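You operate a simulated robot arm through the tools that you are given. There is no shell and no other tool. Be economical: measure what you need, move in short steps, check, and stop when the job is done.

Carry out the task below with a simulated two-armed robot. There is one attempt and no reset: what you move stays moved.

## Task
Pick up the P60 sleeve carton from the top of the white table with one hand, pass it to the other hand and put it on the top of the white counter. Set down upright: sleeve carton.

It is judged by the outcome, as a careful person would: the job done as asked, and still so three seconds after it is handed in. It fails if anything else is knocked over, pushed out of place, dropped, spilled or broken.

## Robot
Two 7-joint arms with two-finger parallel grippers on one trunk, on a base that drives. Base frame: it is fixed to the floor where the robot stands at the start and does not move with it; the origin is under the middle of the robot, x ahead of it, y to its left, z up. Lengths are in m, angles in degrees, forces in N, time in s.
The left shoulder is at the start at [0.02, 0.138, 1.416], the right one opposite. With the tool pointing down near the work surface each hand reaches from about 0.1 to 0.32 m from the robot's upright axis, wherever it stands, measured 20 degrees to its own side. Places, roughly: top of the white counter [-1.3, 1.8, 0.9]. Payload 1.57 kg a hand.
Tool frame (each hand has its own): the origin (TCP) lies between the finger pads and is the grasp point; the fingertips stand 0.03 m ahead of it; z points along the fingers, y is the line along which they close. Largest opening 0.08 m; finger width 0.017, thickness 0.012; the body of the gripper, 0.04 by 0.082 m, starts 0.08 m behind the TCP.
Orientation is that of the tool frame in the base frame, as a unit quaternion [w, x, y, z]. With the fingers straight down and closing along the base's y, the tool's x points along the base's -x, its y along +y and its z along -z.

## Interface
- The arms move only by the tool drive_tool. It takes "left_motion", "right_motion" or both (then of equal length, played together; a hand with none holds still); each is a list of rows, each an object of numbers (a shift or turn left out is 0, a gripper value left out holds the last): "tx", "ty", "tz": the shift along the tool's x, y, z in units of 20 mm (1.0 is 20 mm); "wx", "wy", "wz": the turn, a rotation vector about the tool's x, y, z in units of 5 degrees (1.0 is 5 degrees); "jaw": the closure, from 0 (fully open) to 1 (shut). In form: [{"tx": .., "ty": .., "tz": .., "wx": .., "wy": .., "wz": .., "jaw": ..}, ...]. A call has 1 to 12 rows; each row shifts and turns the commanded pose from where the row before left it, along the tool's axes as they then stand. A call with a number of a shift or a turn outside -1 to 1 is refused whole. A row lasts 0.2 s, in which the tool goes at most 0.05 m and 8.6 degrees; a call with a longer step from one row to the next is refused whole, and so is a gripper value outside its range. Where a pose cannot be reached the arm comes as near as it can. A force on the tool above 40 N (or 10 N above the force at the start of the call, whichever is more), or a blocked arm, ends the call early, and 0.2 s more pass. Each finger travels about 0.045 m/s and halts on what it meets, pressing with about 22 N; the grip force reading is that of the motor and also rises with nothing between the fingers. The clock runs only during rows and for 0.2 s after the last one: add rows that do not move to give the fingers time. The reply holds the time, the measured pose of the TCP, the force on the tool along the base axes, the opening and the grip force, in the units named above and with some noise, with the torque about the TCP (base axes, N m) and any sound that the robot's microphone picked up.
- Cameras (640 x 400 px; columns grow to the right, rows downward): "scene" is now at [0.181, 0.0093, 1.2798]; the picture's right is [0.10, -0.99, 0.00], its down [-0.74, -0.08, -0.67] and it looks along [0.67, 0.07, -0.74] (base axes); focal length 271 px, centre (320, 200). "left" rides on the left gripper at [0.072, 0.007, -0.122] in its tool frame; the picture's right is [-0.09, 1.00, 0.00], its down [-0.84, -0.08, -0.54] and it looks along [-0.54, -0.05, 0.84] (tool axes); focal length 238 px, centre (320, 200). "right" rides on the right gripper at [0.072, -0.007, -0.122] in its tool frame; the picture's right is [0.09, 1.00, 0.00], its down [-0.84, 0.08, -0.54] and it looks along [-0.54, 0.05, 0.84] (tool axes); focal length 238 px, centre (320, 200).
- capture(camera): a new picture of that camera. It takes no simulated time.
- lift_body(by): slides the trunk up (or, below 0, down) by that many m; the arms and the scene camera ride with it, the base frame stays. It gives what a move gives, with no picture.
- base_move(legs): drives the robot by 1 to 6 legs, each [ahead, left, turn to the left] in m, m and degrees, along the robot's own axes; the way and the turn of a leg run together, so that a leg with both is an arc; at most 1.5 m and 180 degrees a leg. The arms and the cameras ride along, it lands a little off, and it stops where it bumps. It gives what a move gives.
- turn_head(pan, tilt): turns the head with the scene camera to pan (to the left, within 60 degrees either way) and tilt (down, from -29 to 69), counted from straight ahead of the robot. It gives what a move gives.
- locate(camera, pixels): there is no depth. For up to 12 entries [column, row, z] of the newest picture of that camera ("zoom" is the newest enlarged one), the place [x, y] in the base frame at which the ray of that pixel passes the height z, good to about 0.002 m. It takes no simulated time.
- close_up(camera, box): a new picture of the part [left, top, right, bottom] of that camera's present view, enlarged. It takes no simulated time.
- sign_off(): hands the job in; it is judged then, once.

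Work in short steps. Measure before you move; look again where a grasp or a placing could have gone wrong, and mend it. You have 80 turns and 62 pictures in all, those below and enlarged ones among them. Open the grippers and draw the arms clear of the work before you hand the job in, unless the task says otherwise; then end with one line.

The tools are called after "Emit:" by a JSON object that holds its "method" and its "body". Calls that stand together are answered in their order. drive_tool: Moves the arms, as the interface text tells. Its arguments: {"type":"object","properties":{"left_motion":{"type":"array"},"right_motion":{"type":"array"}},"required":[]} The other tools are called the same way: lift_body (by) slides the trunk up or down; base_move (legs) drives the base; turn_head (pan, tilt) turns the head that bears the scene camera; capture (camera) takes a picture; locate (camera, pixels) gives the place at which the rays of pixels pass given heights; close_up (camera, box) takes an enlarged picture of a part of a camera's view; sign_off () hands the job in.

At the start:

```text
time: 0.0
left_ee_pos: [0.2512, 0.1555, 1.0321]
left_tool_rot: [0.0, 0.0, 1.0, -0.001]
left_contact_force: [0.3, -0.2, 0.5]
left_wrist_torque: [0.01, 0.01, 0.0]
left_grip_width: 0.0801
left_gripper_force: 0.1
right_ee_pos: [0.2794, -0.097, 1.06]
right_tool_rot: [0.001, 0.0, 1.0, 0.0]
right_contact_force: [0.2, -0.6, -1.1]
right_wrist_torque: [-0.01, 0.01, 0.02]
right_grip_width: 0.0802
right_gripper_force: 0.1
trunk travel left (down, up): [-0.791, 0.449]
robot x, y, heading: [0.0026, 0.002, -0.1]
head pan, tilt: [6.0, 47.8]
```

scene: 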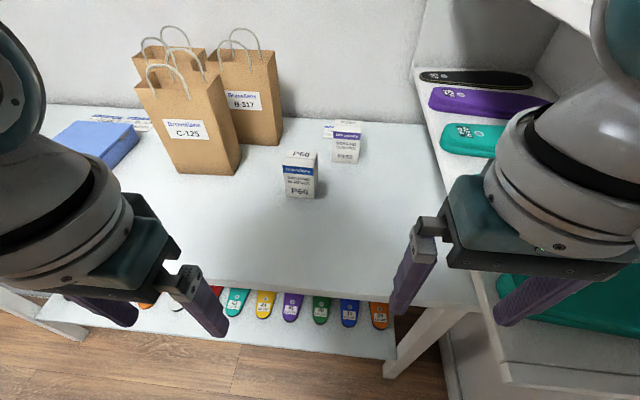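
right: 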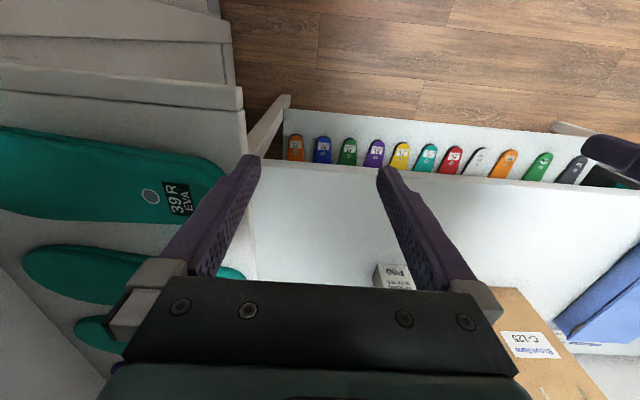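
left: 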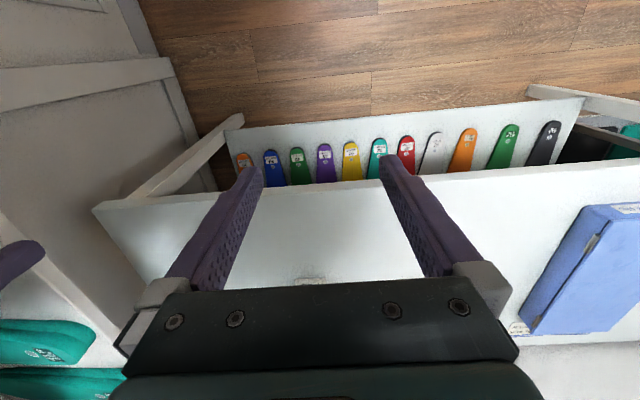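

The P60 carton is at about (300,175) in the scene view. I enlarge it and measure its base and top at candidate heights from two cameras, to get the table height.

Emit:
{"method": "close_up", "body": {"camera": "scene", "box": [240, 110, 400, 210]}}

Emit:
{"method": "close_up", "body": {"camera": "right", "box": [340, 230, 468, 310]}}

Emit:
{"method": "locate", "body": {"camera": "scene", "pixels": [[397, 306, 0.7], [397, 306, 0.75], [397, 306, 0.8], [290, 293, 0.75], [474, 305, 0.75], [110, 275, 0.75]]}}

Emit:
{"method": "locate", "body": {"camera": "left", "pixels": [[93, 208, 0.7], [93, 208, 0.75], [93, 208, 0.8], [250, 192, 0.75]]}}

```text
4.00 times, centred on (320, 160) of scene
```

zoom: 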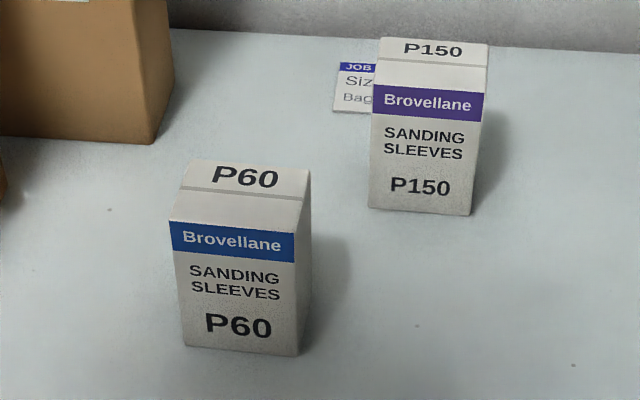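

```text
5.00 times, centred on (404, 270) of right
```

zoom: 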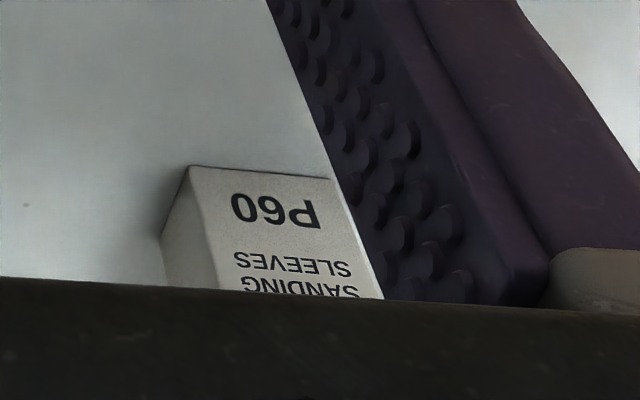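

```text
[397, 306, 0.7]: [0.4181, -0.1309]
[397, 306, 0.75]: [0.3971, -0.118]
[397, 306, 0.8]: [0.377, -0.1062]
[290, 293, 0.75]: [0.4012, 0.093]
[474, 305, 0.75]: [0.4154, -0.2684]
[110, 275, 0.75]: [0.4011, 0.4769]
```

```text
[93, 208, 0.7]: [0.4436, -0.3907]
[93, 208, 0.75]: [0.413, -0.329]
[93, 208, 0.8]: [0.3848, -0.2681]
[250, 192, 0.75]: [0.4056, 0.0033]
```

I triangulate the bottom front corners: scene (286,196.5)/(314.5,199) against right (406,265.6)/(378,263.4); also the top corners.

Emit:
{"method": "locate", "body": {"camera": "scene", "pixels": [[314.5, 199, 0.7], [314.5, 199, 0.75], [314.5, 199, 0.8], [286, 196.5, 0.7], [286, 196.5, 0.75], [286, 196.5, 0.8], [282.2, 164.5, 0.85], [313, 167.5, 0.85], [317, 152.5, 0.85], [288.5, 149.5, 0.85]]}}

Emit:
{"method": "locate", "body": {"camera": "right", "pixels": [[378, 263.4, 0.7], [378, 263.4, 0.75], [378, 263.4, 0.8], [406, 265.6, 0.7], [406, 265.6, 0.75], [406, 265.6, 0.8]]}}

```text
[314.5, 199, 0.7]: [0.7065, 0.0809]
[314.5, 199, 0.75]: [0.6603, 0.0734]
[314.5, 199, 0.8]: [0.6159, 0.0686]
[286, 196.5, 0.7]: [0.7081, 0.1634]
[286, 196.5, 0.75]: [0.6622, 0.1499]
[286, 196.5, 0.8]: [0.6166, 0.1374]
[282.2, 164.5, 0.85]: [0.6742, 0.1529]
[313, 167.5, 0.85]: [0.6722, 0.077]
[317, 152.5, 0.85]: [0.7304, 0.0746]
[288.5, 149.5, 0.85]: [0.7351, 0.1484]
```

```text
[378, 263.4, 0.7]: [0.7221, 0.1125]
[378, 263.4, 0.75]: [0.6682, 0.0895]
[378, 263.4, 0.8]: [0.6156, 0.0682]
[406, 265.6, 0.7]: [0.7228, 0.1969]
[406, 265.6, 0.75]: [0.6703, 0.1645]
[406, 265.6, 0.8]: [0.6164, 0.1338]
```

The table top comes out at z≈0.80, and the carton at x 0.616–0.666, y 0.068–0.137, z 0.80–0.90. Its near face is well beyond the top-down reach, so I look down at the base and the table's front before driving.

Emit:
{"method": "turn_head", "body": {"pan": 0, "tilt": 69}}

Emit:
{"method": "capture", "body": {"camera": "scene"}}

Emit:
{"method": "turn_head", "body": {"pan": 60, "tilt": 25}}

Emit:
{"method": "capture", "body": {"camera": "scene"}}

```text
time: 0.8
left_ee_pos: [0.2497, 0.1561, 1.0321]
left_tool_rot: [0.0, 0.0, 1.0, 0.0]
left_contact_force: [0.0, 0.0, -0.6]
left_wrist_torque: [-0.03, -0.03, 0.0]
left_grip_width: 0.0796
left_gripper_force: 0.0
right_ee_pos: [0.2788, -0.0955, 1.0584]
right_tool_rot: [0.0, 0.0, 1.0, 0.0]
right_contact_force: [1.0, 0.6, -0.1]
right_wrist_torque: [-0.02, -0.01, -0.03]
right_grip_width: 0.0803
right_gripper_force: 0.0
trunk travel left (down, up): [-0.791, 0.449]
robot x, y, heading: [0.0026, 0.0006, 0.1]
head pan, tilt: [0.0, 68.8]
```

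```text
56 pictures are left
```

scene: 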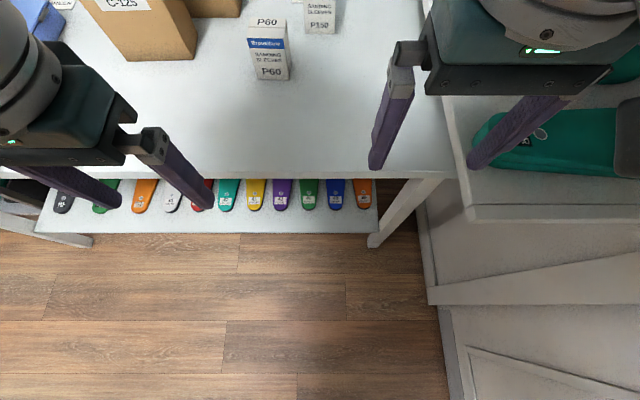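

```text
time: 2.1
left_ee_pos: [0.2507, 0.156, 1.0327]
left_tool_rot: [0.0, 0.0, 1.0, 0.0]
left_contact_force: [0.3, 0.0, -0.3]
left_wrist_torque: [-0.03, 0.01, 0.0]
left_grip_width: 0.0798
left_gripper_force: 0.1
right_ee_pos: [0.2798, -0.0979, 1.0586]
right_tool_rot: [0.0, 0.0, 1.0, 0.001]
right_contact_force: [-0.4, 0.7, -0.4]
right_wrist_torque: [0.0, -0.03, 0.02]
right_grip_width: 0.0801
right_gripper_force: 0.0
trunk travel left (down, up): [-0.791, 0.449]
robot x, y, heading: [0.0029, 0.0004, -0.3]
head pan, tilt: [60.0, 25.0]
```

```text
55 pictures are left
```

scene: 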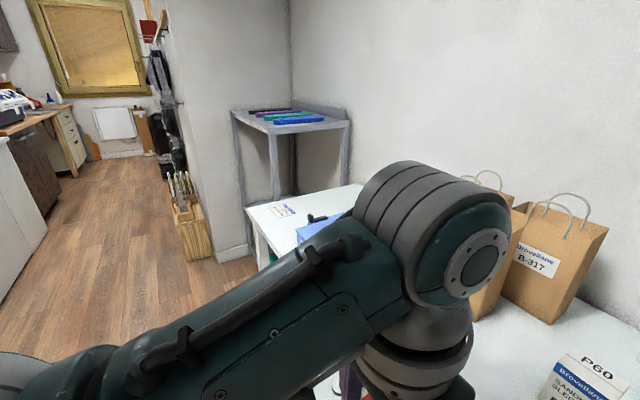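

The counter is off to the back left; the table front leaves little room for the base. I will pick with the left hand at a slanted approach, so I first pitch the left tool forward to 30° below horizontal while moving ahead a bit, high above the table.

Emit:
{"method": "drive_tool", "body": {"left_motion": [{"tx": -0.57, "tz": 0.18, "wy": -1}, {"tx": -0.57, "tz": 0.18, "wy": -1}, {"tx": -0.57, "tz": 0.18, "wy": -1}, {"tx": -0.57, "tz": 0.18, "wy": -1}, {"tx": -0.57, "tz": 0.18, "wy": -1}, {"tx": -0.57, "tz": 0.18, "wy": -1}, {"tx": -0.41, "tz": 0.44, "wy": -1}, {"tx": -0.41, "tz": 0.44, "wy": -1}, {"tx": -0.41, "tz": 0.44, "wy": -1}, {"tx": -0.41, "tz": 0.44, "wy": -1}, {"tx": -0.41, "tz": 0.44, "wy": -1}, {"tx": -0.41, "tz": 0.44, "wy": -1}]}}

Emit:
{"method": "turn_head", "body": {"pan": 0, "tilt": 45}}

Emit:
{"method": "capture", "body": {"camera": "scene"}}

```text
time: 4.7
left_ee_pos: [0.3923, 0.1565, 1.0216]
left_tool_rot: [0.501, 0.0, 0.866, 0.0]
left_contact_force: [-0.1, -0.5, 0.5]
left_wrist_torque: [0.01, 0.01, 0.01]
left_grip_width: 0.08
left_gripper_force: 0.1
right_ee_pos: [0.2778, -0.0962, 1.0602]
right_tool_rot: [0.0, 0.0, 1.0, 0.001]
right_contact_force: [0.6, 0.1, 0.5]
right_wrist_torque: [0.04, 0.02, -0.04]
right_grip_width: 0.08
right_gripper_force: 0.0
trunk travel left (down, up): [-0.791, 0.449]
robot x, y, heading: [0.0009, 0.0008, 0.1]
head pan, tilt: [60.0, 25.0]
```

```text
time: 6.0
left_ee_pos: [0.3933, 0.1552, 1.0217]
left_tool_rot: [0.5, 0.0, 0.866, 0.0]
left_contact_force: [-0.8, -0.2, 0.1]
left_wrist_torque: [-0.01, 0.04, 0.03]
left_grip_width: 0.08
left_gripper_force: 0.2
right_ee_pos: [0.2791, -0.0961, 1.0594]
right_tool_rot: [0.0, 0.0, 1.0, 0.0]
right_contact_force: [-0.2, 0.0, 0.9]
right_wrist_torque: [-0.02, -0.02, -0.03]
right_grip_width: 0.0801
right_gripper_force: 0.0
trunk travel left (down, up): [-0.791, 0.449]
robot x, y, heading: [0.0017, 0.0003, 0.2]
head pan, tilt: [0.0, 45.0]
```

```text
54 pictures are left
```

scene: 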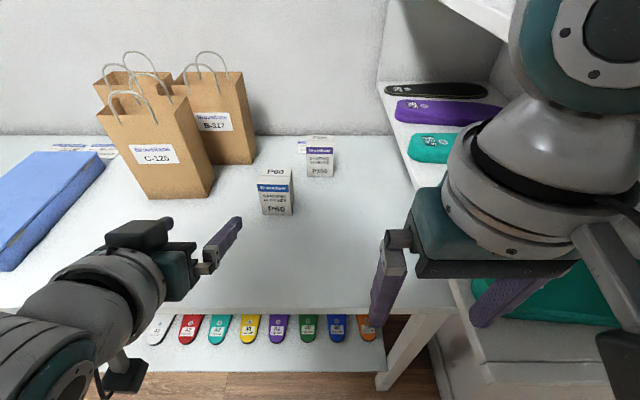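

The slanted pose works and the hand clears the bags. I lower the trunk by 0.15 and drive ahead 0.08 m to improve reach, and measure the bag's and carton's base corners.

Emit:
{"method": "locate", "body": {"camera": "scene", "pixels": [[208, 198, 0.8], [155, 197, 0.8], [262, 212, 0.8], [290, 214, 0.8], [214, 172, 0.8], [305, 178, 0.8], [332, 178, 0.8], [447, 312, 0.8]]}}

Emit:
{"method": "lift_body", "body": {"by": -0.15}}

Emit:
{"method": "base_move", "body": {"legs": [[0.08, 0, 0]]}}

Emit:
{"method": "capture", "body": {"camera": "scene"}}

Emit:
{"method": "capture", "body": {"camera": "left"}}

```text
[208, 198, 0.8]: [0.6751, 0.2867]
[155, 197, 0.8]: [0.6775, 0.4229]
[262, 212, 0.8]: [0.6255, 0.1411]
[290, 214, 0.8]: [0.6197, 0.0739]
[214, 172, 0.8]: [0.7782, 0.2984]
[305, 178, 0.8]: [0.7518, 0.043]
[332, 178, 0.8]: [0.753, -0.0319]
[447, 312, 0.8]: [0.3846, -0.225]
```

```text
time: 8.0
left_ee_pos: [0.4037, 0.1499, 1.0104]
left_tool_rot: [0.51, -0.002, 0.86, -0.005]
left_contact_force: [0.0, -0.4, 0.0]
left_wrist_torque: [-0.01, 0.0, 0.01]
left_grip_width: 0.0796
left_gripper_force: 0.2
right_ee_pos: [0.2812, -0.094, 1.0488]
right_tool_rot: [0.008, -0.013, 1.0, -0.002]
right_contact_force: [-0.1, -0.4, 0.0]
right_wrist_torque: [-0.01, -0.03, 0.02]
right_grip_width: 0.0803
right_gripper_force: 0.0
trunk travel left (down, up): [-0.772, 0.468]
robot x, y, heading: [-0.0095, 0.0036, 0.2]
head pan, tilt: [0.0, 45.0]
stopped: the arm was blocked; the commanded pose is now the measured one
```

```text
time: 8.8
left_ee_pos: [0.4008, 0.1492, 1.01]
left_tool_rot: [0.506, 0.001, 0.863, -0.007]
left_contact_force: [-0.8, 0.6, -0.1]
left_wrist_torque: [0.01, 0.01, 0.01]
left_grip_width: 0.0802
left_gripper_force: 0.1
right_ee_pos: [0.2787, -0.094, 1.0474]
right_tool_rot: [0.003, -0.009, 1.0, -0.001]
right_contact_force: [0.2, 0.4, 0.1]
right_wrist_torque: [-0.02, 0.0, -0.01]
right_grip_width: 0.08
right_gripper_force: 0.0
trunk travel left (down, up): [-0.772, 0.468]
robot x, y, heading: [-0.0038, 0.0081, -0.2]
head pan, tilt: [0.0, 45.0]
stopped in leg 1: the robot was blocked; the commanded pose is now the measured one
```

```text
53 pictures are left
```

scene: 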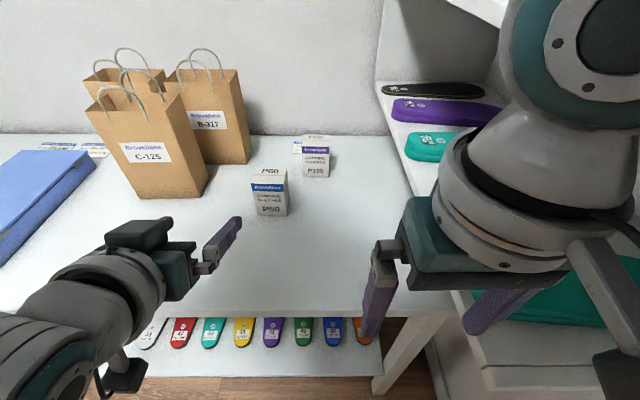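

```text
52 pictures are left
```

left: 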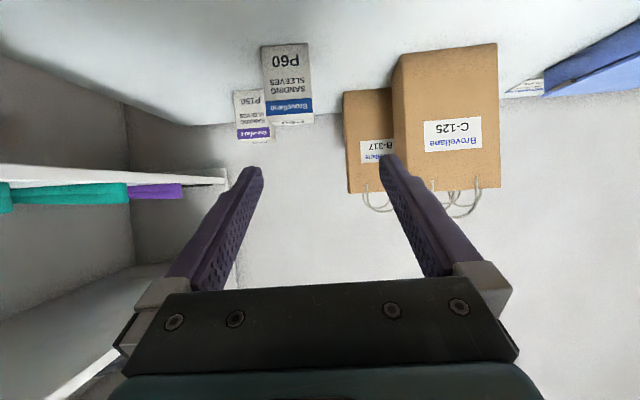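

Trunk lowering was blocked after 0.02 m and the drive too, so something of the arms or base is in contact. I look to both sides to find it.

Emit:
{"method": "turn_head", "body": {"pan": -50, "tilt": 60}}

Emit:
{"method": "capture", "body": {"camera": "scene"}}

Emit:
{"method": "turn_head", "body": {"pan": 45, "tilt": 60}}

Emit:
{"method": "capture", "body": {"camera": "scene"}}

```text
time: 10.0
left_ee_pos: [0.3997, 0.1488, 1.0093]
left_tool_rot: [0.504, -0.001, 0.864, -0.005]
left_contact_force: [0.4, 0.9, 0.6]
left_wrist_torque: [-0.01, 0.02, -0.01]
left_grip_width: 0.0801
left_gripper_force: 0.1
right_ee_pos: [0.2771, -0.095, 1.0491]
right_tool_rot: [0.002, -0.01, 1.0, -0.002]
right_contact_force: [0.0, -0.5, 0.6]
right_wrist_torque: [0.01, -0.01, -0.01]
right_grip_width: 0.0799
right_gripper_force: 0.0
trunk travel left (down, up): [-0.772, 0.468]
robot x, y, heading: [-0.001, 0.0091, -0.3]
head pan, tilt: [-50.0, 60.0]
```

```text
51 pictures are left
```

scene: 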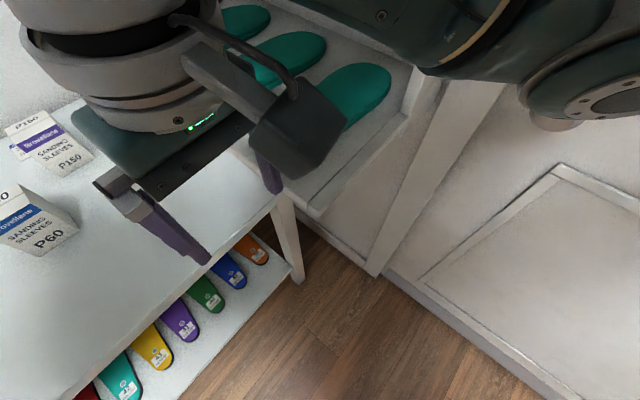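

```text
time: 11.7
left_ee_pos: [0.4, 0.1493, 1.0086]
left_tool_rot: [0.504, -0.001, 0.864, -0.005]
left_contact_force: [-0.3, -0.4, -0.4]
left_wrist_torque: [0.04, 0.0, -0.04]
left_grip_width: 0.0799
left_gripper_force: 0.0
right_ee_pos: [0.2772, -0.0949, 1.0486]
right_tool_rot: [0.003, -0.01, 1.0, -0.002]
right_contact_force: [-0.8, -0.6, 0.4]
right_wrist_torque: [0.02, 0.01, 0.0]
right_grip_width: 0.0805
right_gripper_force: 0.2
trunk travel left (down, up): [-0.772, 0.468]
robot x, y, heading: [-0.0005, 0.0065, -0.3]
head pan, tilt: [45.0, 60.0]
```

```text
50 pictures are left
```

scene: 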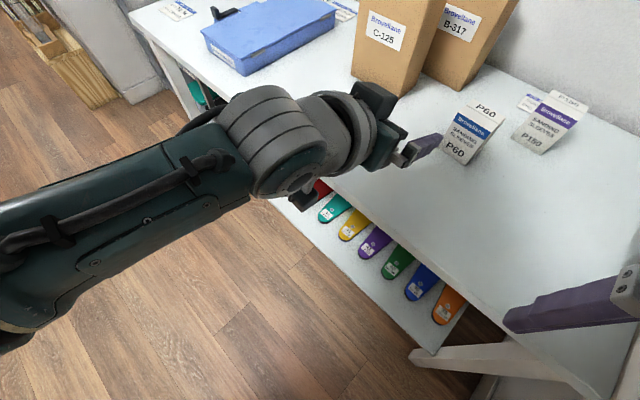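

The right elbow overhangs the shelf unit on the right, which is what blocks. I raise the trunk slightly, back off and shift left 0.15 m, then retry lowering.

Emit:
{"method": "lift_body", "body": {"by": 0.04}}

Emit:
{"method": "base_move", "body": {"legs": [[-0.08, 0.0, 0], [0, 0.17, 0]]}}

Emit:
{"method": "lift_body", "body": {"by": -0.15}}

Emit:
{"method": "turn_head", "body": {"pan": -50, "tilt": 55}}

Emit:
{"method": "capture", "body": {"camera": "scene"}}

```text
time: 12.5
left_ee_pos: [0.3914, 0.1603, 1.0416]
left_tool_rot: [0.5, 0.002, 0.866, -0.001]
left_contact_force: [0.2, -0.5, 0.2]
left_wrist_torque: [-0.02, 0.0, 0.02]
left_grip_width: 0.0803
left_gripper_force: 0.0
right_ee_pos: [0.2712, -0.0853, 1.0785]
right_tool_rot: [-0.001, -0.009, 1.0, 0.004]
right_contact_force: [0.7, 0.2, 0.5]
right_wrist_torque: [0.01, 0.01, -0.02]
right_grip_width: 0.0797
right_gripper_force: 0.0
trunk travel left (down, up): [-0.812, 0.428]
robot x, y, heading: [-0.0009, 0.0037, -0.3]
head pan, tilt: [45.0, 60.0]
```

```text
time: 14.6
left_ee_pos: [0.3121, 0.3271, 1.0421]
left_tool_rot: [0.5, 0.003, 0.866, -0.002]
left_contact_force: [0.5, 0.0, -0.1]
left_wrist_torque: [0.01, -0.02, -0.01]
left_grip_width: 0.0796
left_gripper_force: 0.1
right_ee_pos: [0.1915, 0.0833, 1.08]
right_tool_rot: [-0.001, -0.009, 1.0, 0.004]
right_contact_force: [-0.6, -0.5, -0.5]
right_wrist_torque: [0.0, 0.04, -0.02]
right_grip_width: 0.08
right_gripper_force: 0.1
trunk travel left (down, up): [-0.812, 0.428]
robot x, y, heading: [-0.078, 0.1766, -0.5]
head pan, tilt: [45.0, 60.0]
```

```text
time: 16.4
left_ee_pos: [0.3138, 0.3277, 0.8927]
left_tool_rot: [0.5, 0.003, 0.866, -0.001]
left_contact_force: [0.8, -0.6, 0.2]
left_wrist_torque: [0.0, 0.0, 0.03]
left_grip_width: 0.08
left_gripper_force: 0.1
right_ee_pos: [0.1924, 0.0829, 0.9295]
right_tool_rot: [-0.002, -0.009, 1.0, 0.004]
right_contact_force: [0.4, 0.0, 0.4]
right_wrist_torque: [-0.03, 0.0, -0.03]
right_grip_width: 0.0797
right_gripper_force: 0.1
trunk travel left (down, up): [-0.662, 0.578]
robot x, y, heading: [-0.0803, 0.1756, -0.1]
head pan, tilt: [45.0, 60.0]
```

```text
time: 18.1
left_ee_pos: [0.3134, 0.3276, 0.8923]
left_tool_rot: [0.5, 0.004, 0.866, -0.002]
left_contact_force: [0.2, -0.2, 0.0]
left_wrist_torque: [0.01, -0.02, 0.0]
left_grip_width: 0.08
left_gripper_force: 0.1
right_ee_pos: [0.1919, 0.0836, 0.9299]
right_tool_rot: [-0.001, -0.009, 1.0, 0.004]
right_contact_force: [-0.5, 0.4, 0.2]
right_wrist_torque: [-0.01, 0.0, 0.0]
right_grip_width: 0.08
right_gripper_force: 0.1
trunk travel left (down, up): [-0.662, 0.578]
robot x, y, heading: [-0.0789, 0.1726, -0.7]
head pan, tilt: [-50.0, 55.0]
```

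```text
49 pictures are left
```

scene: 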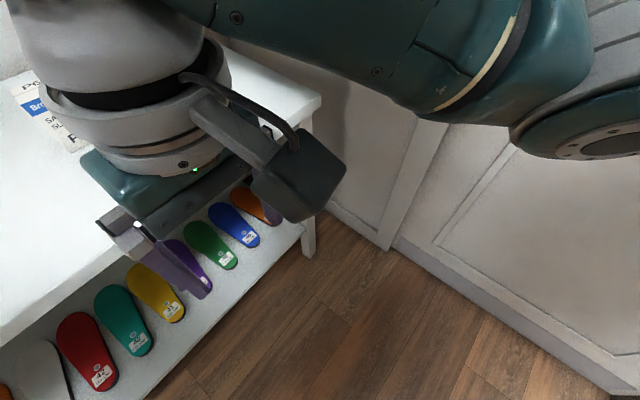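

The trunk is now down and free. The carton is now nearer the right hand, so right picks and left will receive. I pitch the right tool forward the same way.

Emit:
{"method": "drive_tool", "body": {"right_motion": [{"tx": -0.57, "tz": 0.18, "wy": -1}, {"tx": -0.57, "tz": 0.18, "wy": -1}, {"tx": -0.57, "tz": 0.18, "wy": -1}, {"tx": -0.57, "tz": 0.18, "wy": -1}, {"tx": -0.57, "tz": 0.18, "wy": -1}, {"tx": -0.57, "tz": 0.18, "wy": -1}, {"tx": -0.41, "tz": 0.44, "wy": -1}, {"tx": -0.41, "tz": 0.44, "wy": -1}, {"tx": -0.41, "tz": 0.44, "wy": -1}, {"tx": -0.41, "tz": 0.44, "wy": -1}, {"tx": -0.41, "tz": 0.44, "wy": -1}, {"tx": -0.41, "tz": 0.44, "wy": -1}]}}

Emit:
{"method": "turn_head", "body": {"pan": 0, "tilt": 45}}

Emit:
{"method": "capture", "body": {"camera": "scene"}}

Emit:
{"method": "capture", "body": {"camera": "right"}}

```text
time: 20.7
left_ee_pos: [0.3127, 0.3275, 0.8919]
left_tool_rot: [0.5, 0.004, 0.866, -0.002]
left_contact_force: [-0.3, -0.8, 0.3]
left_wrist_torque: [0.0, 0.0, 0.0]
left_grip_width: 0.08
left_gripper_force: 0.1
right_ee_pos: [0.333, 0.0862, 0.9184]
right_tool_rot: [0.498, -0.007, 0.867, 0.009]
right_contact_force: [-0.6, -0.6, 1.0]
right_wrist_torque: [0.01, 0.04, 0.02]
right_grip_width: 0.0799
right_gripper_force: 0.0
trunk travel left (down, up): [-0.662, 0.578]
robot x, y, heading: [-0.083, 0.1738, -0.4]
head pan, tilt: [-50.0, 55.0]
```

```text
time: 21.9
left_ee_pos: [0.3141, 0.3276, 0.8921]
left_tool_rot: [0.5, 0.004, 0.866, -0.002]
left_contact_force: [-0.2, 0.4, 0.2]
left_wrist_torque: [-0.03, -0.03, 0.0]
left_grip_width: 0.0799
left_gripper_force: 0.0
right_ee_pos: [0.3327, 0.0858, 0.9175]
right_tool_rot: [0.498, -0.006, 0.867, 0.008]
right_contact_force: [0.4, -0.2, 0.3]
right_wrist_torque: [0.06, -0.02, 0.03]
right_grip_width: 0.0799
right_gripper_force: 0.0
trunk travel left (down, up): [-0.662, 0.578]
robot x, y, heading: [-0.0803, 0.1697, -0.4]
head pan, tilt: [0.0, 45.0]
```

```text
48 pictures are left
```

scene: 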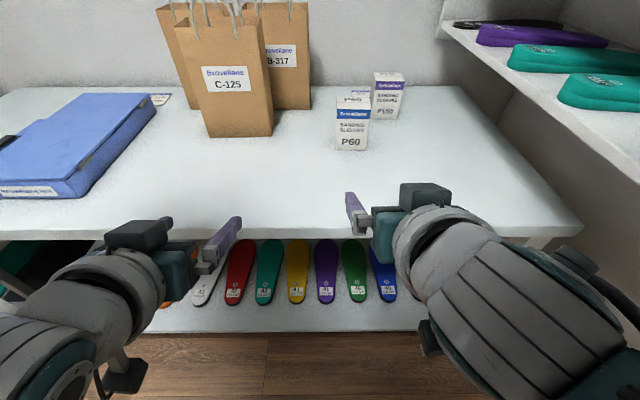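

```text
47 pictures are left
```

right: 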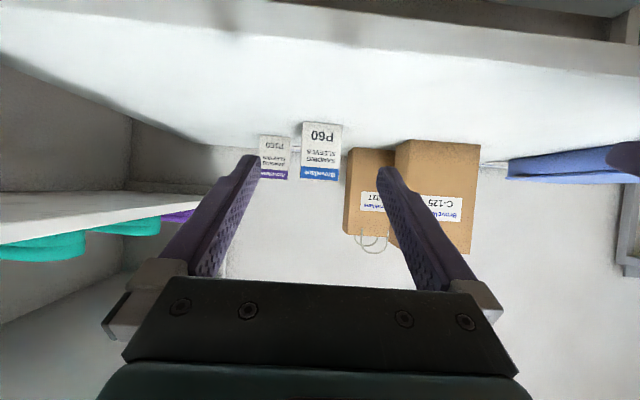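

The hand cameras hang below the slanted tools, so I steepen the right hand to 45° for clearance over the table, then drive ahead 0.14 m with both hands above the table top.

Emit:
{"method": "drive_tool", "body": {"right_motion": [{"wy": 1}, {"wy": 1}, {"wy": 1}]}}

Emit:
{"method": "base_move", "body": {"legs": [[0.14, 0, 0.4]]}}

Emit:
{"method": "capture", "body": {"camera": "scene"}}

Emit:
{"method": "capture", "body": {"camera": "right"}}

```text
time: 22.7
left_ee_pos: [0.314, 0.3278, 0.8919]
left_tool_rot: [0.5, 0.003, 0.866, -0.001]
left_contact_force: [0.9, 1.2, 0.9]
left_wrist_torque: [0.02, -0.01, -0.01]
left_grip_width: 0.0802
left_gripper_force: 0.0
right_ee_pos: [0.3329, 0.0859, 0.9171]
right_tool_rot: [0.38, -0.007, 0.925, 0.007]
right_contact_force: [0.0, 0.0, 0.3]
right_wrist_torque: [0.01, -0.01, -0.04]
right_grip_width: 0.0801
right_gripper_force: 0.1
trunk travel left (down, up): [-0.662, 0.578]
robot x, y, heading: [-0.0819, 0.1733, -0.2]
head pan, tilt: [0.0, 45.0]
```

```text
time: 24.0
left_ee_pos: [0.4526, 0.3301, 0.8923]
left_tool_rot: [0.5, 0.0, 0.866, 0.0]
left_contact_force: [-0.4, -0.1, 0.5]
left_wrist_torque: [0.02, 0.0, 0.0]
left_grip_width: 0.08
left_gripper_force: 0.1
right_ee_pos: [0.4735, 0.0879, 0.9175]
right_tool_rot: [0.38, -0.008, 0.925, 0.007]
right_contact_force: [0.3, -0.6, -0.4]
right_wrist_torque: [-0.01, 0.0, 0.02]
right_grip_width: 0.0799
right_gripper_force: 0.0
trunk travel left (down, up): [-0.662, 0.578]
robot x, y, heading: [0.0572, 0.1738, -0.2]
head pan, tilt: [0.0, 45.0]
```

```text
46 pictures are left
```

scene: 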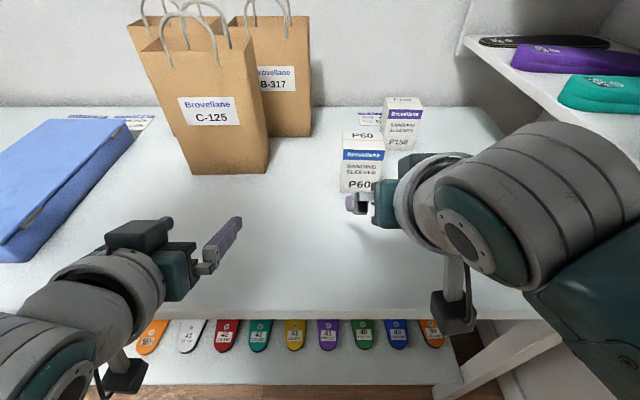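

```text
45 pictures are left
```

right: 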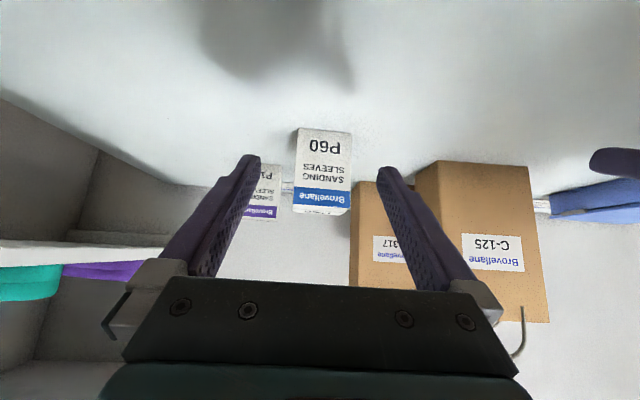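

Drove fine. I enlarge the carton in both views to fix its exact pose before the approach.

Emit:
{"method": "close_up", "body": {"camera": "scene", "box": [320, 110, 448, 190]}}

Emit:
{"method": "close_up", "body": {"camera": "right", "box": [250, 110, 410, 210]}}

```text
5.00 times, centred on (384, 150) of scene
```

zoom: 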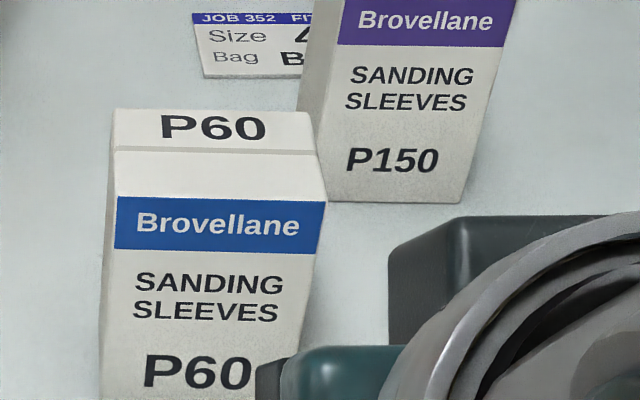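

```text
4.00 times, centred on (330, 160) of right
```

zoom: 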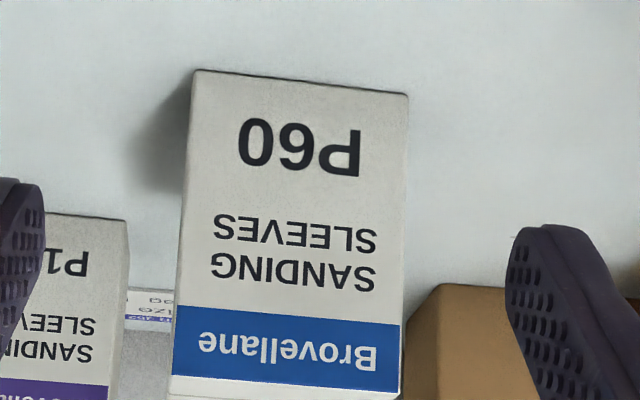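

Emit:
{"method": "locate", "body": {"camera": "right", "pixels": [[298.5, 128, 0.8], [352, 133.75, 0.8], [293, 207, 0.9], [350, 211.5, 0.9]]}}

Emit:
{"method": "locate", "body": {"camera": "scene", "pixels": [[343.2, 149.4, 0.9], [385.2, 151, 0.9], [342.4, 132, 0.9], [382.6, 132.4, 0.9]]}}

```text
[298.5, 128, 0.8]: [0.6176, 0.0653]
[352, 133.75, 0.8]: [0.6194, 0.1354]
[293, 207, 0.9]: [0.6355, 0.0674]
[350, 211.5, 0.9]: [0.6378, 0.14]
```

```text
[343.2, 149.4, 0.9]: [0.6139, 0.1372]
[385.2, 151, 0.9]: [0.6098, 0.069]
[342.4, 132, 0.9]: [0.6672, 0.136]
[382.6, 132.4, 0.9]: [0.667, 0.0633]
```

Carton: x 0.615–0.667, y 0.066–0.136, yaw about −1.5°. I trim the right tool's yaw and move to a pre-grasp at about (0.55, 0.101, 0.90).

Emit:
{"method": "drive_tool", "body": {"right_motion": [{"wx": 0.35, "wz": 0.35}, {"tx": -0.35, "ty": 0.1, "tz": 0.55}, {"tx": -0.35, "ty": 0.1, "tz": 0.55}, {"tx": -0.35, "ty": 0.1, "tz": 0.55}, {"tx": -0.35, "ty": 0.1, "tz": 0.55}, {"tx": -0.35, "ty": 0.1, "tz": 0.55}, {"tx": -0.35, "ty": 0.1, "tz": 0.55}]}}

Emit:
{"method": "capture", "body": {"camera": "right"}}

```text
time: 25.6
left_ee_pos: [0.4518, 0.33, 0.8935]
left_tool_rot: [0.501, 0.0, 0.866, 0.0]
left_contact_force: [-1.6, -0.6, -0.3]
left_wrist_torque: [0.01, 0.0, 0.05]
left_grip_width: 0.0801
left_gripper_force: 0.2
right_ee_pos: [0.5515, 0.099, 0.8997]
right_tool_rot: [0.379, 0.011, 0.925, 0.0]
right_contact_force: [-0.5, 0.5, 0.6]
right_wrist_torque: [-0.02, 0.03, 0.01]
right_grip_width: 0.0801
right_gripper_force: 0.0
trunk travel left (down, up): [-0.662, 0.578]
robot x, y, heading: [0.0614, 0.1747, -0.1]
head pan, tilt: [0.0, 45.0]
```

```text
42 pictures are left
```

right: 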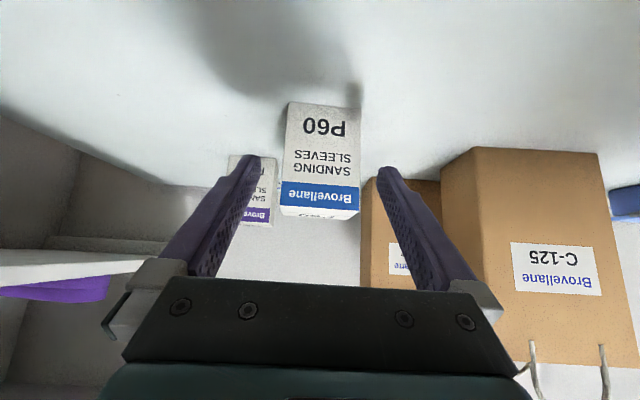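

Box is centred between the fingers (box ~321, fingers ~319). I go half the way, then check before entering.

Emit:
{"method": "drive_tool", "body": {"right_motion": [{"tx": -0.3, "ty": 0.1, "tz": 0.7}, {"tx": -0.3, "ty": 0.05, "tz": 0.7}, {"tx": -0.3, "tz": 0.7}]}}

Emit:
{"method": "capture", "body": {"camera": "right"}}

Emit:
{"method": "close_up", "body": {"camera": "scene", "box": [304, 100, 464, 200]}}

```text
time: 26.4
left_ee_pos: [0.4536, 0.3289, 0.8924]
left_tool_rot: [0.5, 0.0, 0.866, 0.0]
left_contact_force: [-0.9, 0.2, -0.3]
left_wrist_torque: [-0.02, 0.0, 0.02]
left_grip_width: 0.0803
left_gripper_force: 0.0
right_ee_pos: [0.5937, 0.1007, 0.8837]
right_tool_rot: [0.381, 0.01, 0.924, 0.001]
right_contact_force: [0.3, -0.7, -0.1]
right_wrist_torque: [-0.01, -0.05, -0.03]
right_grip_width: 0.0798
right_gripper_force: 0.1
trunk travel left (down, up): [-0.662, 0.578]
robot x, y, heading: [0.0607, 0.1765, 0.2]
head pan, tilt: [0.0, 45.0]
```

```text
41 pictures are left
```

right: 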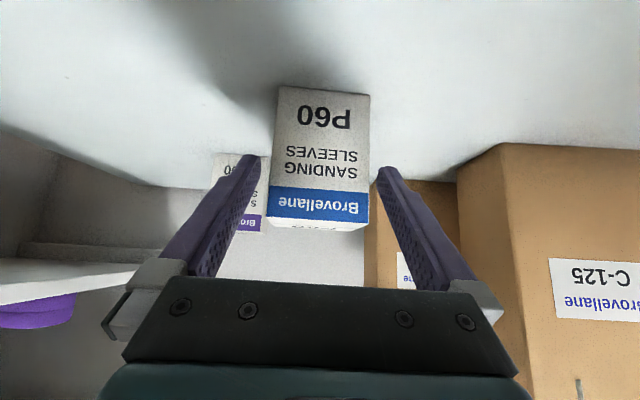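

```text
4.00 times, centred on (384, 150) of scene
```

zoom: 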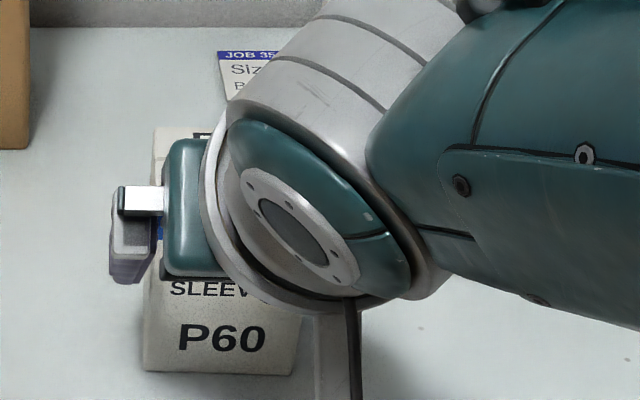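

The box (cols 269–369) sits within the finger gap (≈260–378). I advance the remaining half.

Emit:
{"method": "drive_tool", "body": {"right_motion": [{"tx": -0.3, "tz": 0.7}, {"tx": -0.3, "tz": 0.7}, {"tx": -0.3, "tz": 0.7}]}}

Emit:
{"method": "capture", "body": {"camera": "right"}}

```text
time: 27.2
left_ee_pos: [0.4511, 0.3291, 0.8928]
left_tool_rot: [0.5, 0.001, 0.866, -0.001]
left_contact_force: [-0.5, 0.1, -0.5]
left_wrist_torque: [-0.02, 0.01, 0.0]
left_grip_width: 0.0797
left_gripper_force: 0.1
right_ee_pos: [0.591, 0.1013, 0.8829]
right_tool_rot: [0.38, 0.01, 0.925, 0.001]
right_contact_force: [-0.5, -0.4, -0.7]
right_wrist_torque: [0.02, 0.02, -0.03]
right_grip_width: 0.0803
right_gripper_force: 0.1
right hand out of reach, approached as far as the arm can: row 1, 2, 3
trunk travel left (down, up): [-0.662, 0.578]
robot x, y, heading: [0.0628, 0.1702, 0.0]
head pan, tilt: [0.0, 45.0]
```

```text
39 pictures are left
```

right: 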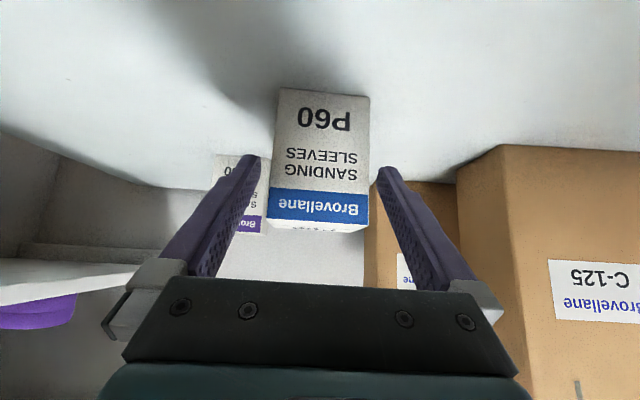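

The right arm ran out of reach at x=0.591. I back out, raise both hands 0.08 and then lower the trunk by 0.08, which gives the shoulder a shorter reach.

Emit:
{"method": "drive_tool", "body": {"right_motion": [{"tx": 0.3, "tz": -0.7}, {"tx": 0.3, "tz": -0.7}, {"tx": 0.3, "tz": -0.7}, {"tx": -0.7, "tz": -0.7}, {"tx": -0.7, "tz": -0.7}, {"tx": -0.7, "tz": -0.7}, {"tx": -0.7, "tz": -0.7}], "left_motion": [{}, {}, {}, {"tx": -0.87, "tz": -0.5}, {"tx": -0.87, "tz": -0.5}, {"tx": -0.87, "tz": -0.5}, {"tx": -0.87, "tz": -0.5}]}}

Emit:
{"method": "lift_body", "body": {"by": -0.08}}

Emit:
{"method": "capture", "body": {"camera": "right"}}

```text
time: 28.8
left_ee_pos: [0.452, 0.3293, 0.9723]
left_tool_rot: [0.499, 0.001, 0.866, 0.0]
left_contact_force: [0.0, -0.6, -0.3]
left_wrist_torque: [-0.02, 0.0, -0.02]
left_grip_width: 0.0798
left_gripper_force: 0.0
right_ee_pos: [0.5486, 0.0899, 0.9762]
right_tool_rot: [0.38, 0.008, 0.925, -0.013]
right_contact_force: [-0.5, -0.5, -0.2]
right_wrist_torque: [-0.02, -0.01, -0.02]
right_grip_width: 0.0803
right_gripper_force: 0.0
trunk travel left (down, up): [-0.662, 0.578]
robot x, y, heading: [0.0605, 0.1756, 0.2]
head pan, tilt: [0.0, 45.0]
```

```text
time: 30.0
left_ee_pos: [0.4529, 0.3304, 0.8927]
left_tool_rot: [0.5, 0.0, 0.866, 0.0]
left_contact_force: [0.5, 0.1, 0.2]
left_wrist_torque: [0.02, -0.02, 0.03]
left_grip_width: 0.0799
left_gripper_force: 0.1
right_ee_pos: [0.5521, 0.0896, 0.8979]
right_tool_rot: [0.382, 0.012, 0.924, -0.013]
right_contact_force: [-0.4, -0.5, -0.3]
right_wrist_torque: [-0.01, 0.0, -0.01]
right_grip_width: 0.08
right_gripper_force: 0.0
trunk travel left (down, up): [-0.582, 0.658]
robot x, y, heading: [0.0557, 0.1748, -0.0]
head pan, tilt: [0.0, 45.0]
```

```text
38 pictures are left
```

right: 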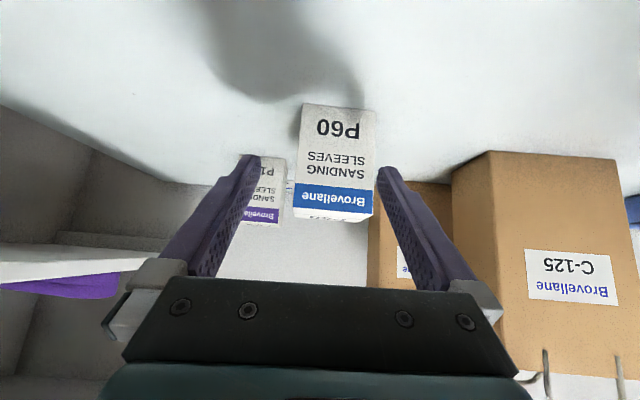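

Reach restored; the hand drifted to y=0.090 with a slight yaw. I correct by +11 mm and the small rotation, then make the first half of the approach.

Emit:
{"method": "drive_tool", "body": {"right_motion": [{"ty": 0.57, "wx": -0.31, "wz": 0.08}, {}, {"tx": -0.3, "tz": 0.7}, {"tx": -0.3, "tz": 0.7}, {"tx": -0.3, "tz": 0.7}]}}

Emit:
{"method": "capture", "body": {"camera": "right"}}

```text
time: 31.2
left_ee_pos: [0.4547, 0.3289, 0.8927]
left_tool_rot: [0.5, 0.0, 0.866, 0.0]
left_contact_force: [-0.7, 0.9, 0.0]
left_wrist_torque: [0.04, -0.01, 0.04]
left_grip_width: 0.0801
left_gripper_force: 0.1
right_ee_pos: [0.594, 0.1129, 0.8834]
right_tool_rot: [0.382, 0.009, 0.924, 0.015]
right_contact_force: [0.4, -0.5, 0.3]
right_wrist_torque: [0.02, 0.02, -0.01]
right_grip_width: 0.08
right_gripper_force: 0.1
trunk travel left (down, up): [-0.582, 0.658]
robot x, y, heading: [0.0607, 0.1773, 0.0]
head pan, tilt: [0.0, 45.0]
```

```text
37 pictures are left
```

right: 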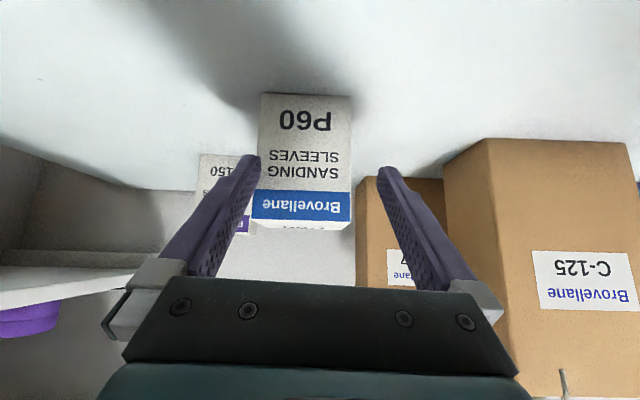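

The earlier drift was only lag, so I overshot (y=0.113). I back off one step, undo the correction, and re-approach.

Emit:
{"method": "drive_tool", "body": {"right_motion": [{"tx": 0.3, "tz": -0.7}, {"ty": -0.57, "wx": 0.31, "wz": -0.08}, {}, {"tx": -0.3, "tz": 0.7}, {}]}}

Emit:
{"method": "capture", "body": {"camera": "right"}}

```text
time: 32.4
left_ee_pos: [0.4526, 0.3306, 0.8934]
left_tool_rot: [0.499, 0.001, 0.866, -0.001]
left_contact_force: [-0.3, 0.1, 0.4]
left_wrist_torque: [-0.01, 0.03, 0.01]
left_grip_width: 0.0799
left_gripper_force: 0.1
right_ee_pos: [0.5922, 0.0993, 0.883]
right_tool_rot: [0.38, 0.011, 0.925, 0.0]
right_contact_force: [-0.1, -0.5, 0.4]
right_wrist_torque: [0.03, -0.02, -0.01]
right_grip_width: 0.0798
right_gripper_force: 0.1
trunk travel left (down, up): [-0.582, 0.658]
robot x, y, heading: [0.0594, 0.1709, -0.1]
head pan, tilt: [0.0, 45.0]
```

```text
36 pictures are left
```

right: 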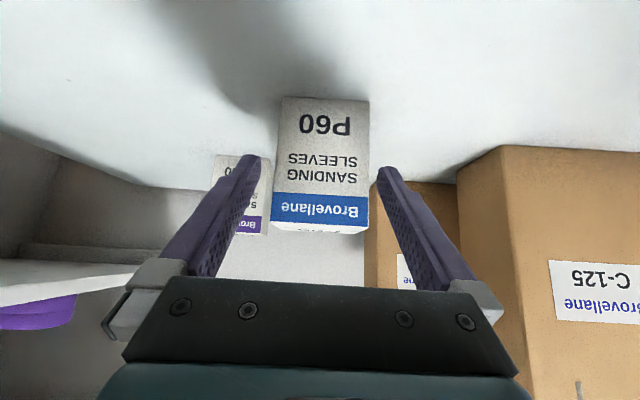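

Centred again (box 271–368). I advance the last half.

Emit:
{"method": "drive_tool", "body": {"right_motion": [{"tx": -0.3, "ty": 0.05, "tz": 0.7}, {"tx": -0.3, "tz": 0.7}, {"tx": -0.3, "tz": 0.7}, {}]}}

Emit:
{"method": "capture", "body": {"camera": "right"}}

```text
time: 33.4
left_ee_pos: [0.4525, 0.3302, 0.892]
left_tool_rot: [0.5, 0.0, 0.866, 0.0]
left_contact_force: [-0.2, 0.7, -0.4]
left_wrist_torque: [-0.02, -0.03, -0.01]
left_grip_width: 0.0799
left_gripper_force: 0.0
right_ee_pos: [0.6276, 0.101, 0.8685]
right_tool_rot: [0.38, 0.011, 0.925, 0.0]
right_contact_force: [-1.1, -0.8, -0.5]
right_wrist_torque: [-0.02, 0.02, -0.03]
right_grip_width: 0.0798
right_gripper_force: 0.1
right hand out of reach, approached as far as the arm can: row 3
trunk travel left (down, up): [-0.582, 0.658]
robot x, y, heading: [0.0553, 0.1728, 0.4]
head pan, tilt: [0.0, 45.0]
```

```text
35 pictures are left
```

right: 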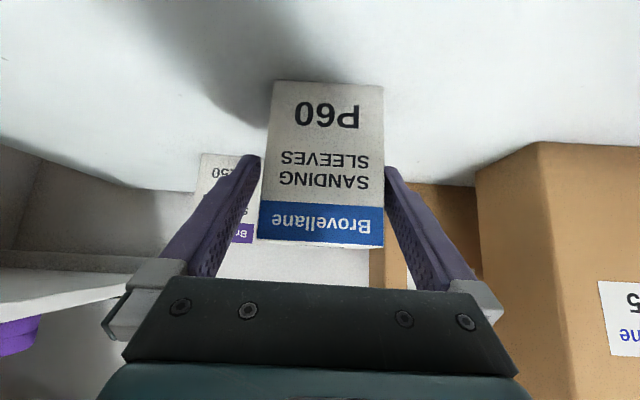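

The fingers straddle the carton with the TCP 13 mm inside its front face; good contact. I close the jaw.

Emit:
{"method": "drive_tool", "body": {"right_motion": [{"jaw": 0.5}, {"jaw": 1}, {"jaw": 1}, {"jaw": 1}]}}

Emit:
{"method": "capture", "body": {"camera": "right"}}

```text
time: 34.4
left_ee_pos: [0.4535, 0.3306, 0.8924]
left_tool_rot: [0.499, 0.001, 0.866, 0.0]
left_contact_force: [0.2, -0.7, 0.4]
left_wrist_torque: [0.03, 0.0, -0.01]
left_grip_width: 0.0801
left_gripper_force: 0.0
right_ee_pos: [0.6288, 0.1009, 0.8682]
right_tool_rot: [0.38, 0.011, 0.925, 0.0]
right_contact_force: [-0.1, 0.5, 2.0]
right_wrist_torque: [0.04, 0.0, 0.04]
right_grip_width: 0.0701
right_gripper_force: 21.8
trunk travel left (down, up): [-0.582, 0.658]
robot x, y, heading: [0.0588, 0.1771, 0.1]
head pan, tilt: [0.0, 45.0]
```

```text
34 pictures are left
```

right: 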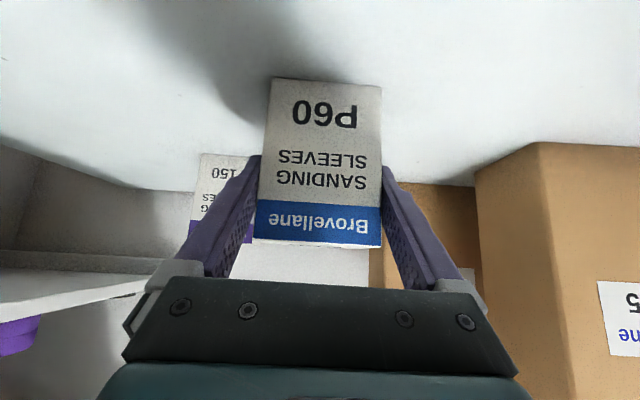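

Gripped (width 0.070, 22 N). I lift with the trunk by 0.10 m.

Emit:
{"method": "lift_body", "body": {"by": 0.1}}

Emit:
{"method": "capture", "body": {"camera": "scene"}}

```text
time: 35.7
left_ee_pos: [0.4518, 0.3298, 0.9912]
left_tool_rot: [0.499, 0.001, 0.866, -0.001]
left_contact_force: [0.4, -0.3, 0.6]
left_wrist_torque: [0.02, 0.01, 0.04]
left_grip_width: 0.0799
left_gripper_force: 0.0
right_ee_pos: [0.626, 0.1008, 0.9677]
right_tool_rot: [0.38, 0.011, 0.925, 0.0]
right_contact_force: [0.0, -0.1, -1.9]
right_wrist_torque: [-0.01, 0.01, -0.04]
right_grip_width: 0.0697
right_gripper_force: 21.9
trunk travel left (down, up): [-0.682, 0.558]
robot x, y, heading: [0.0571, 0.1709, -0.2]
head pan, tilt: [0.0, 45.0]
```

```text
33 pictures are left
```

scene: 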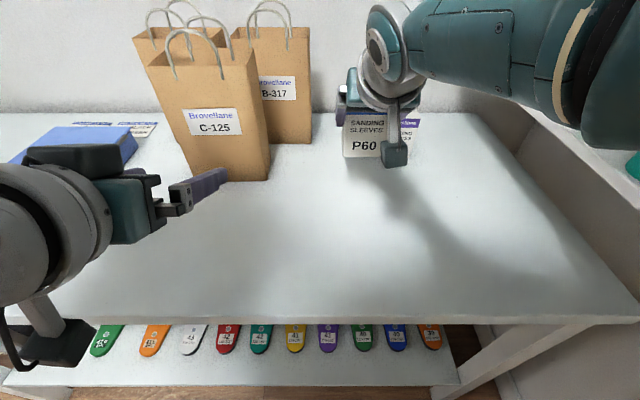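

Carton is held and lifted (load ≈2 N). I back away 0.3 m from the table and raise the hands a bit, keeping the carton clear.

Emit:
{"method": "base_move", "body": {"legs": [[-0.3, 0, 0]]}}

Emit:
{"method": "drive_tool", "body": {"right_motion": [{"tz": -0.9, "tx": 0.2}, {"tz": -0.9, "tx": 0.2}, {"tz": -0.9, "tx": 0.2}, {"tz": -0.9, "tx": 0.2}, {"tz": -0.9, "tx": 0.2}, {"tz": -0.9, "tx": 0.2}, {"tz": -0.9, "tx": 0.2}]}}

Emit:
{"method": "turn_head", "body": {"pan": 60, "tilt": 20}}

Emit:
{"method": "capture", "body": {"camera": "scene"}}

```text
time: 37.7
left_ee_pos: [0.156, 0.3305, 0.9921]
left_tool_rot: [0.5, -0.001, 0.866, 0.001]
left_contact_force: [-0.4, -0.4, -0.2]
left_wrist_torque: [-0.03, -0.01, 0.0]
left_grip_width: 0.08
left_gripper_force: 0.0
right_ee_pos: [0.3308, 0.1023, 0.9691]
right_tool_rot: [0.38, 0.01, 0.925, 0.0]
right_contact_force: [0.4, 0.8, -1.5]
right_wrist_torque: [0.02, 0.03, 0.0]
right_grip_width: 0.0697
right_gripper_force: 22.1
trunk travel left (down, up): [-0.682, 0.558]
robot x, y, heading: [-0.2354, 0.1719, 0.0]
head pan, tilt: [0.0, 45.0]
```

```text
time: 39.5
left_ee_pos: [0.1558, 0.3302, 0.9932]
left_tool_rot: [0.5, 0.0, 0.866, 0.0]
left_contact_force: [0.4, -0.6, -0.1]
left_wrist_torque: [-0.01, 0.04, 0.02]
left_grip_width: 0.08
left_gripper_force: 0.0
right_ee_pos: [0.2294, 0.0613, 1.0346]
right_tool_rot: [0.387, 0.011, 0.921, -0.05]
right_contact_force: [-0.1, 0.5, -2.6]
right_wrist_torque: [0.01, 0.03, -0.04]
right_grip_width: 0.0696
right_gripper_force: 22.0
trunk travel left (down, up): [-0.682, 0.558]
robot x, y, heading: [-0.2367, 0.1735, 0.1]
head pan, tilt: [0.0, 45.0]
stopped in row 7 (right hand): the arm was blocked; the commanded pose is now the measured one
```

```text
time: 40.8
left_ee_pos: [0.1555, 0.3305, 0.9935]
left_tool_rot: [0.499, 0.0, 0.866, 0.0]
left_contact_force: [0.0, 0.2, -0.9]
left_wrist_torque: [-0.01, 0.02, 0.03]
left_grip_width: 0.0799
left_gripper_force: 0.1
right_ee_pos: [0.2291, 0.0615, 1.0342]
right_tool_rot: [0.387, 0.011, 0.921, -0.048]
right_contact_force: [-0.5, 0.0, -1.8]
right_wrist_torque: [-0.02, 0.04, 0.0]
right_grip_width: 0.0699
right_gripper_force: 22.4
trunk travel left (down, up): [-0.682, 0.558]
robot x, y, heading: [-0.2403, 0.1712, -0.1]
head pan, tilt: [60.0, 20.0]
```

```text
32 pictures are left
```

scene: 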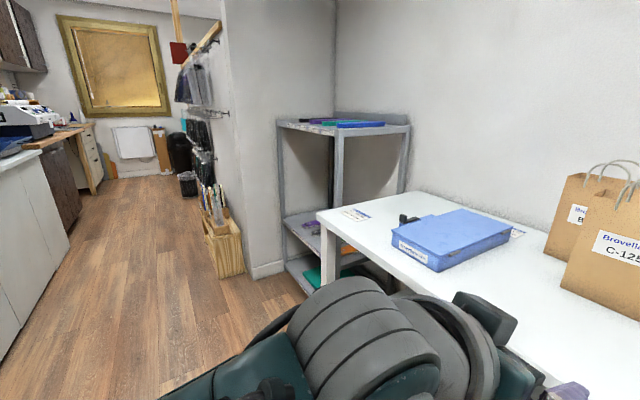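

The right elbow met the unit on the right while retracting. I shift left 0.25 m, then turn left 90° to face along +y and look for the counter.

Emit:
{"method": "base_move", "body": {"legs": [[0, 0.25, 0], [-0.1, 0.1, 0], [0, 0, 90]]}}

Emit:
{"method": "turn_head", "body": {"pan": 40, "tilt": 25}}

Emit:
{"method": "capture", "body": {"camera": "scene"}}

```text
time: 47.4
left_ee_pos: [-0.4927, 0.9166, 0.9916]
left_tool_rot: [0.354, -0.611, 0.613, 0.353]
left_contact_force: [1.1, -0.1, 0.2]
left_wrist_torque: [0.0, 0.01, -0.03]
left_grip_width: 0.0802
left_gripper_force: 0.1
right_ee_pos: [-0.2239, 0.9892, 1.0347]
right_tool_rot: [0.308, -0.643, 0.659, 0.239]
right_contact_force: [-0.5, -0.1, -0.9]
right_wrist_torque: [0.0, 0.0, 0.01]
right_grip_width: 0.0698
right_gripper_force: 22.1
trunk travel left (down, up): [-0.682, 0.558]
robot x, y, heading: [-0.3349, 0.524, 89.9]
head pan, tilt: [60.0, 20.0]
```

```text
time: 48.2
left_ee_pos: [-0.4924, 0.9165, 0.9915]
left_tool_rot: [0.354, -0.612, 0.613, 0.353]
left_contact_force: [-0.3, -0.1, 0.3]
left_wrist_torque: [0.04, -0.02, 0.01]
left_grip_width: 0.0801
left_gripper_force: 0.1
right_ee_pos: [-0.2228, 0.989, 1.0337]
right_tool_rot: [0.308, -0.643, 0.66, 0.237]
right_contact_force: [0.0, 0.2, -1.2]
right_wrist_torque: [-0.03, -0.01, 0.0]
right_grip_width: 0.0699
right_gripper_force: 22.2
trunk travel left (down, up): [-0.682, 0.558]
robot x, y, heading: [-0.3372, 0.5235, 90.5]
head pan, tilt: [40.0, 25.0]
```

```text
31 pictures are left
```

scene: 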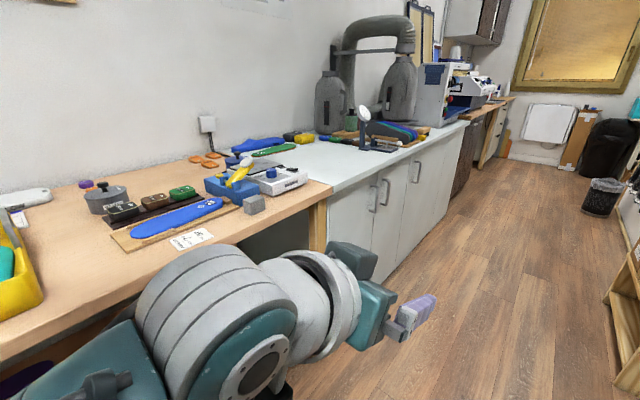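

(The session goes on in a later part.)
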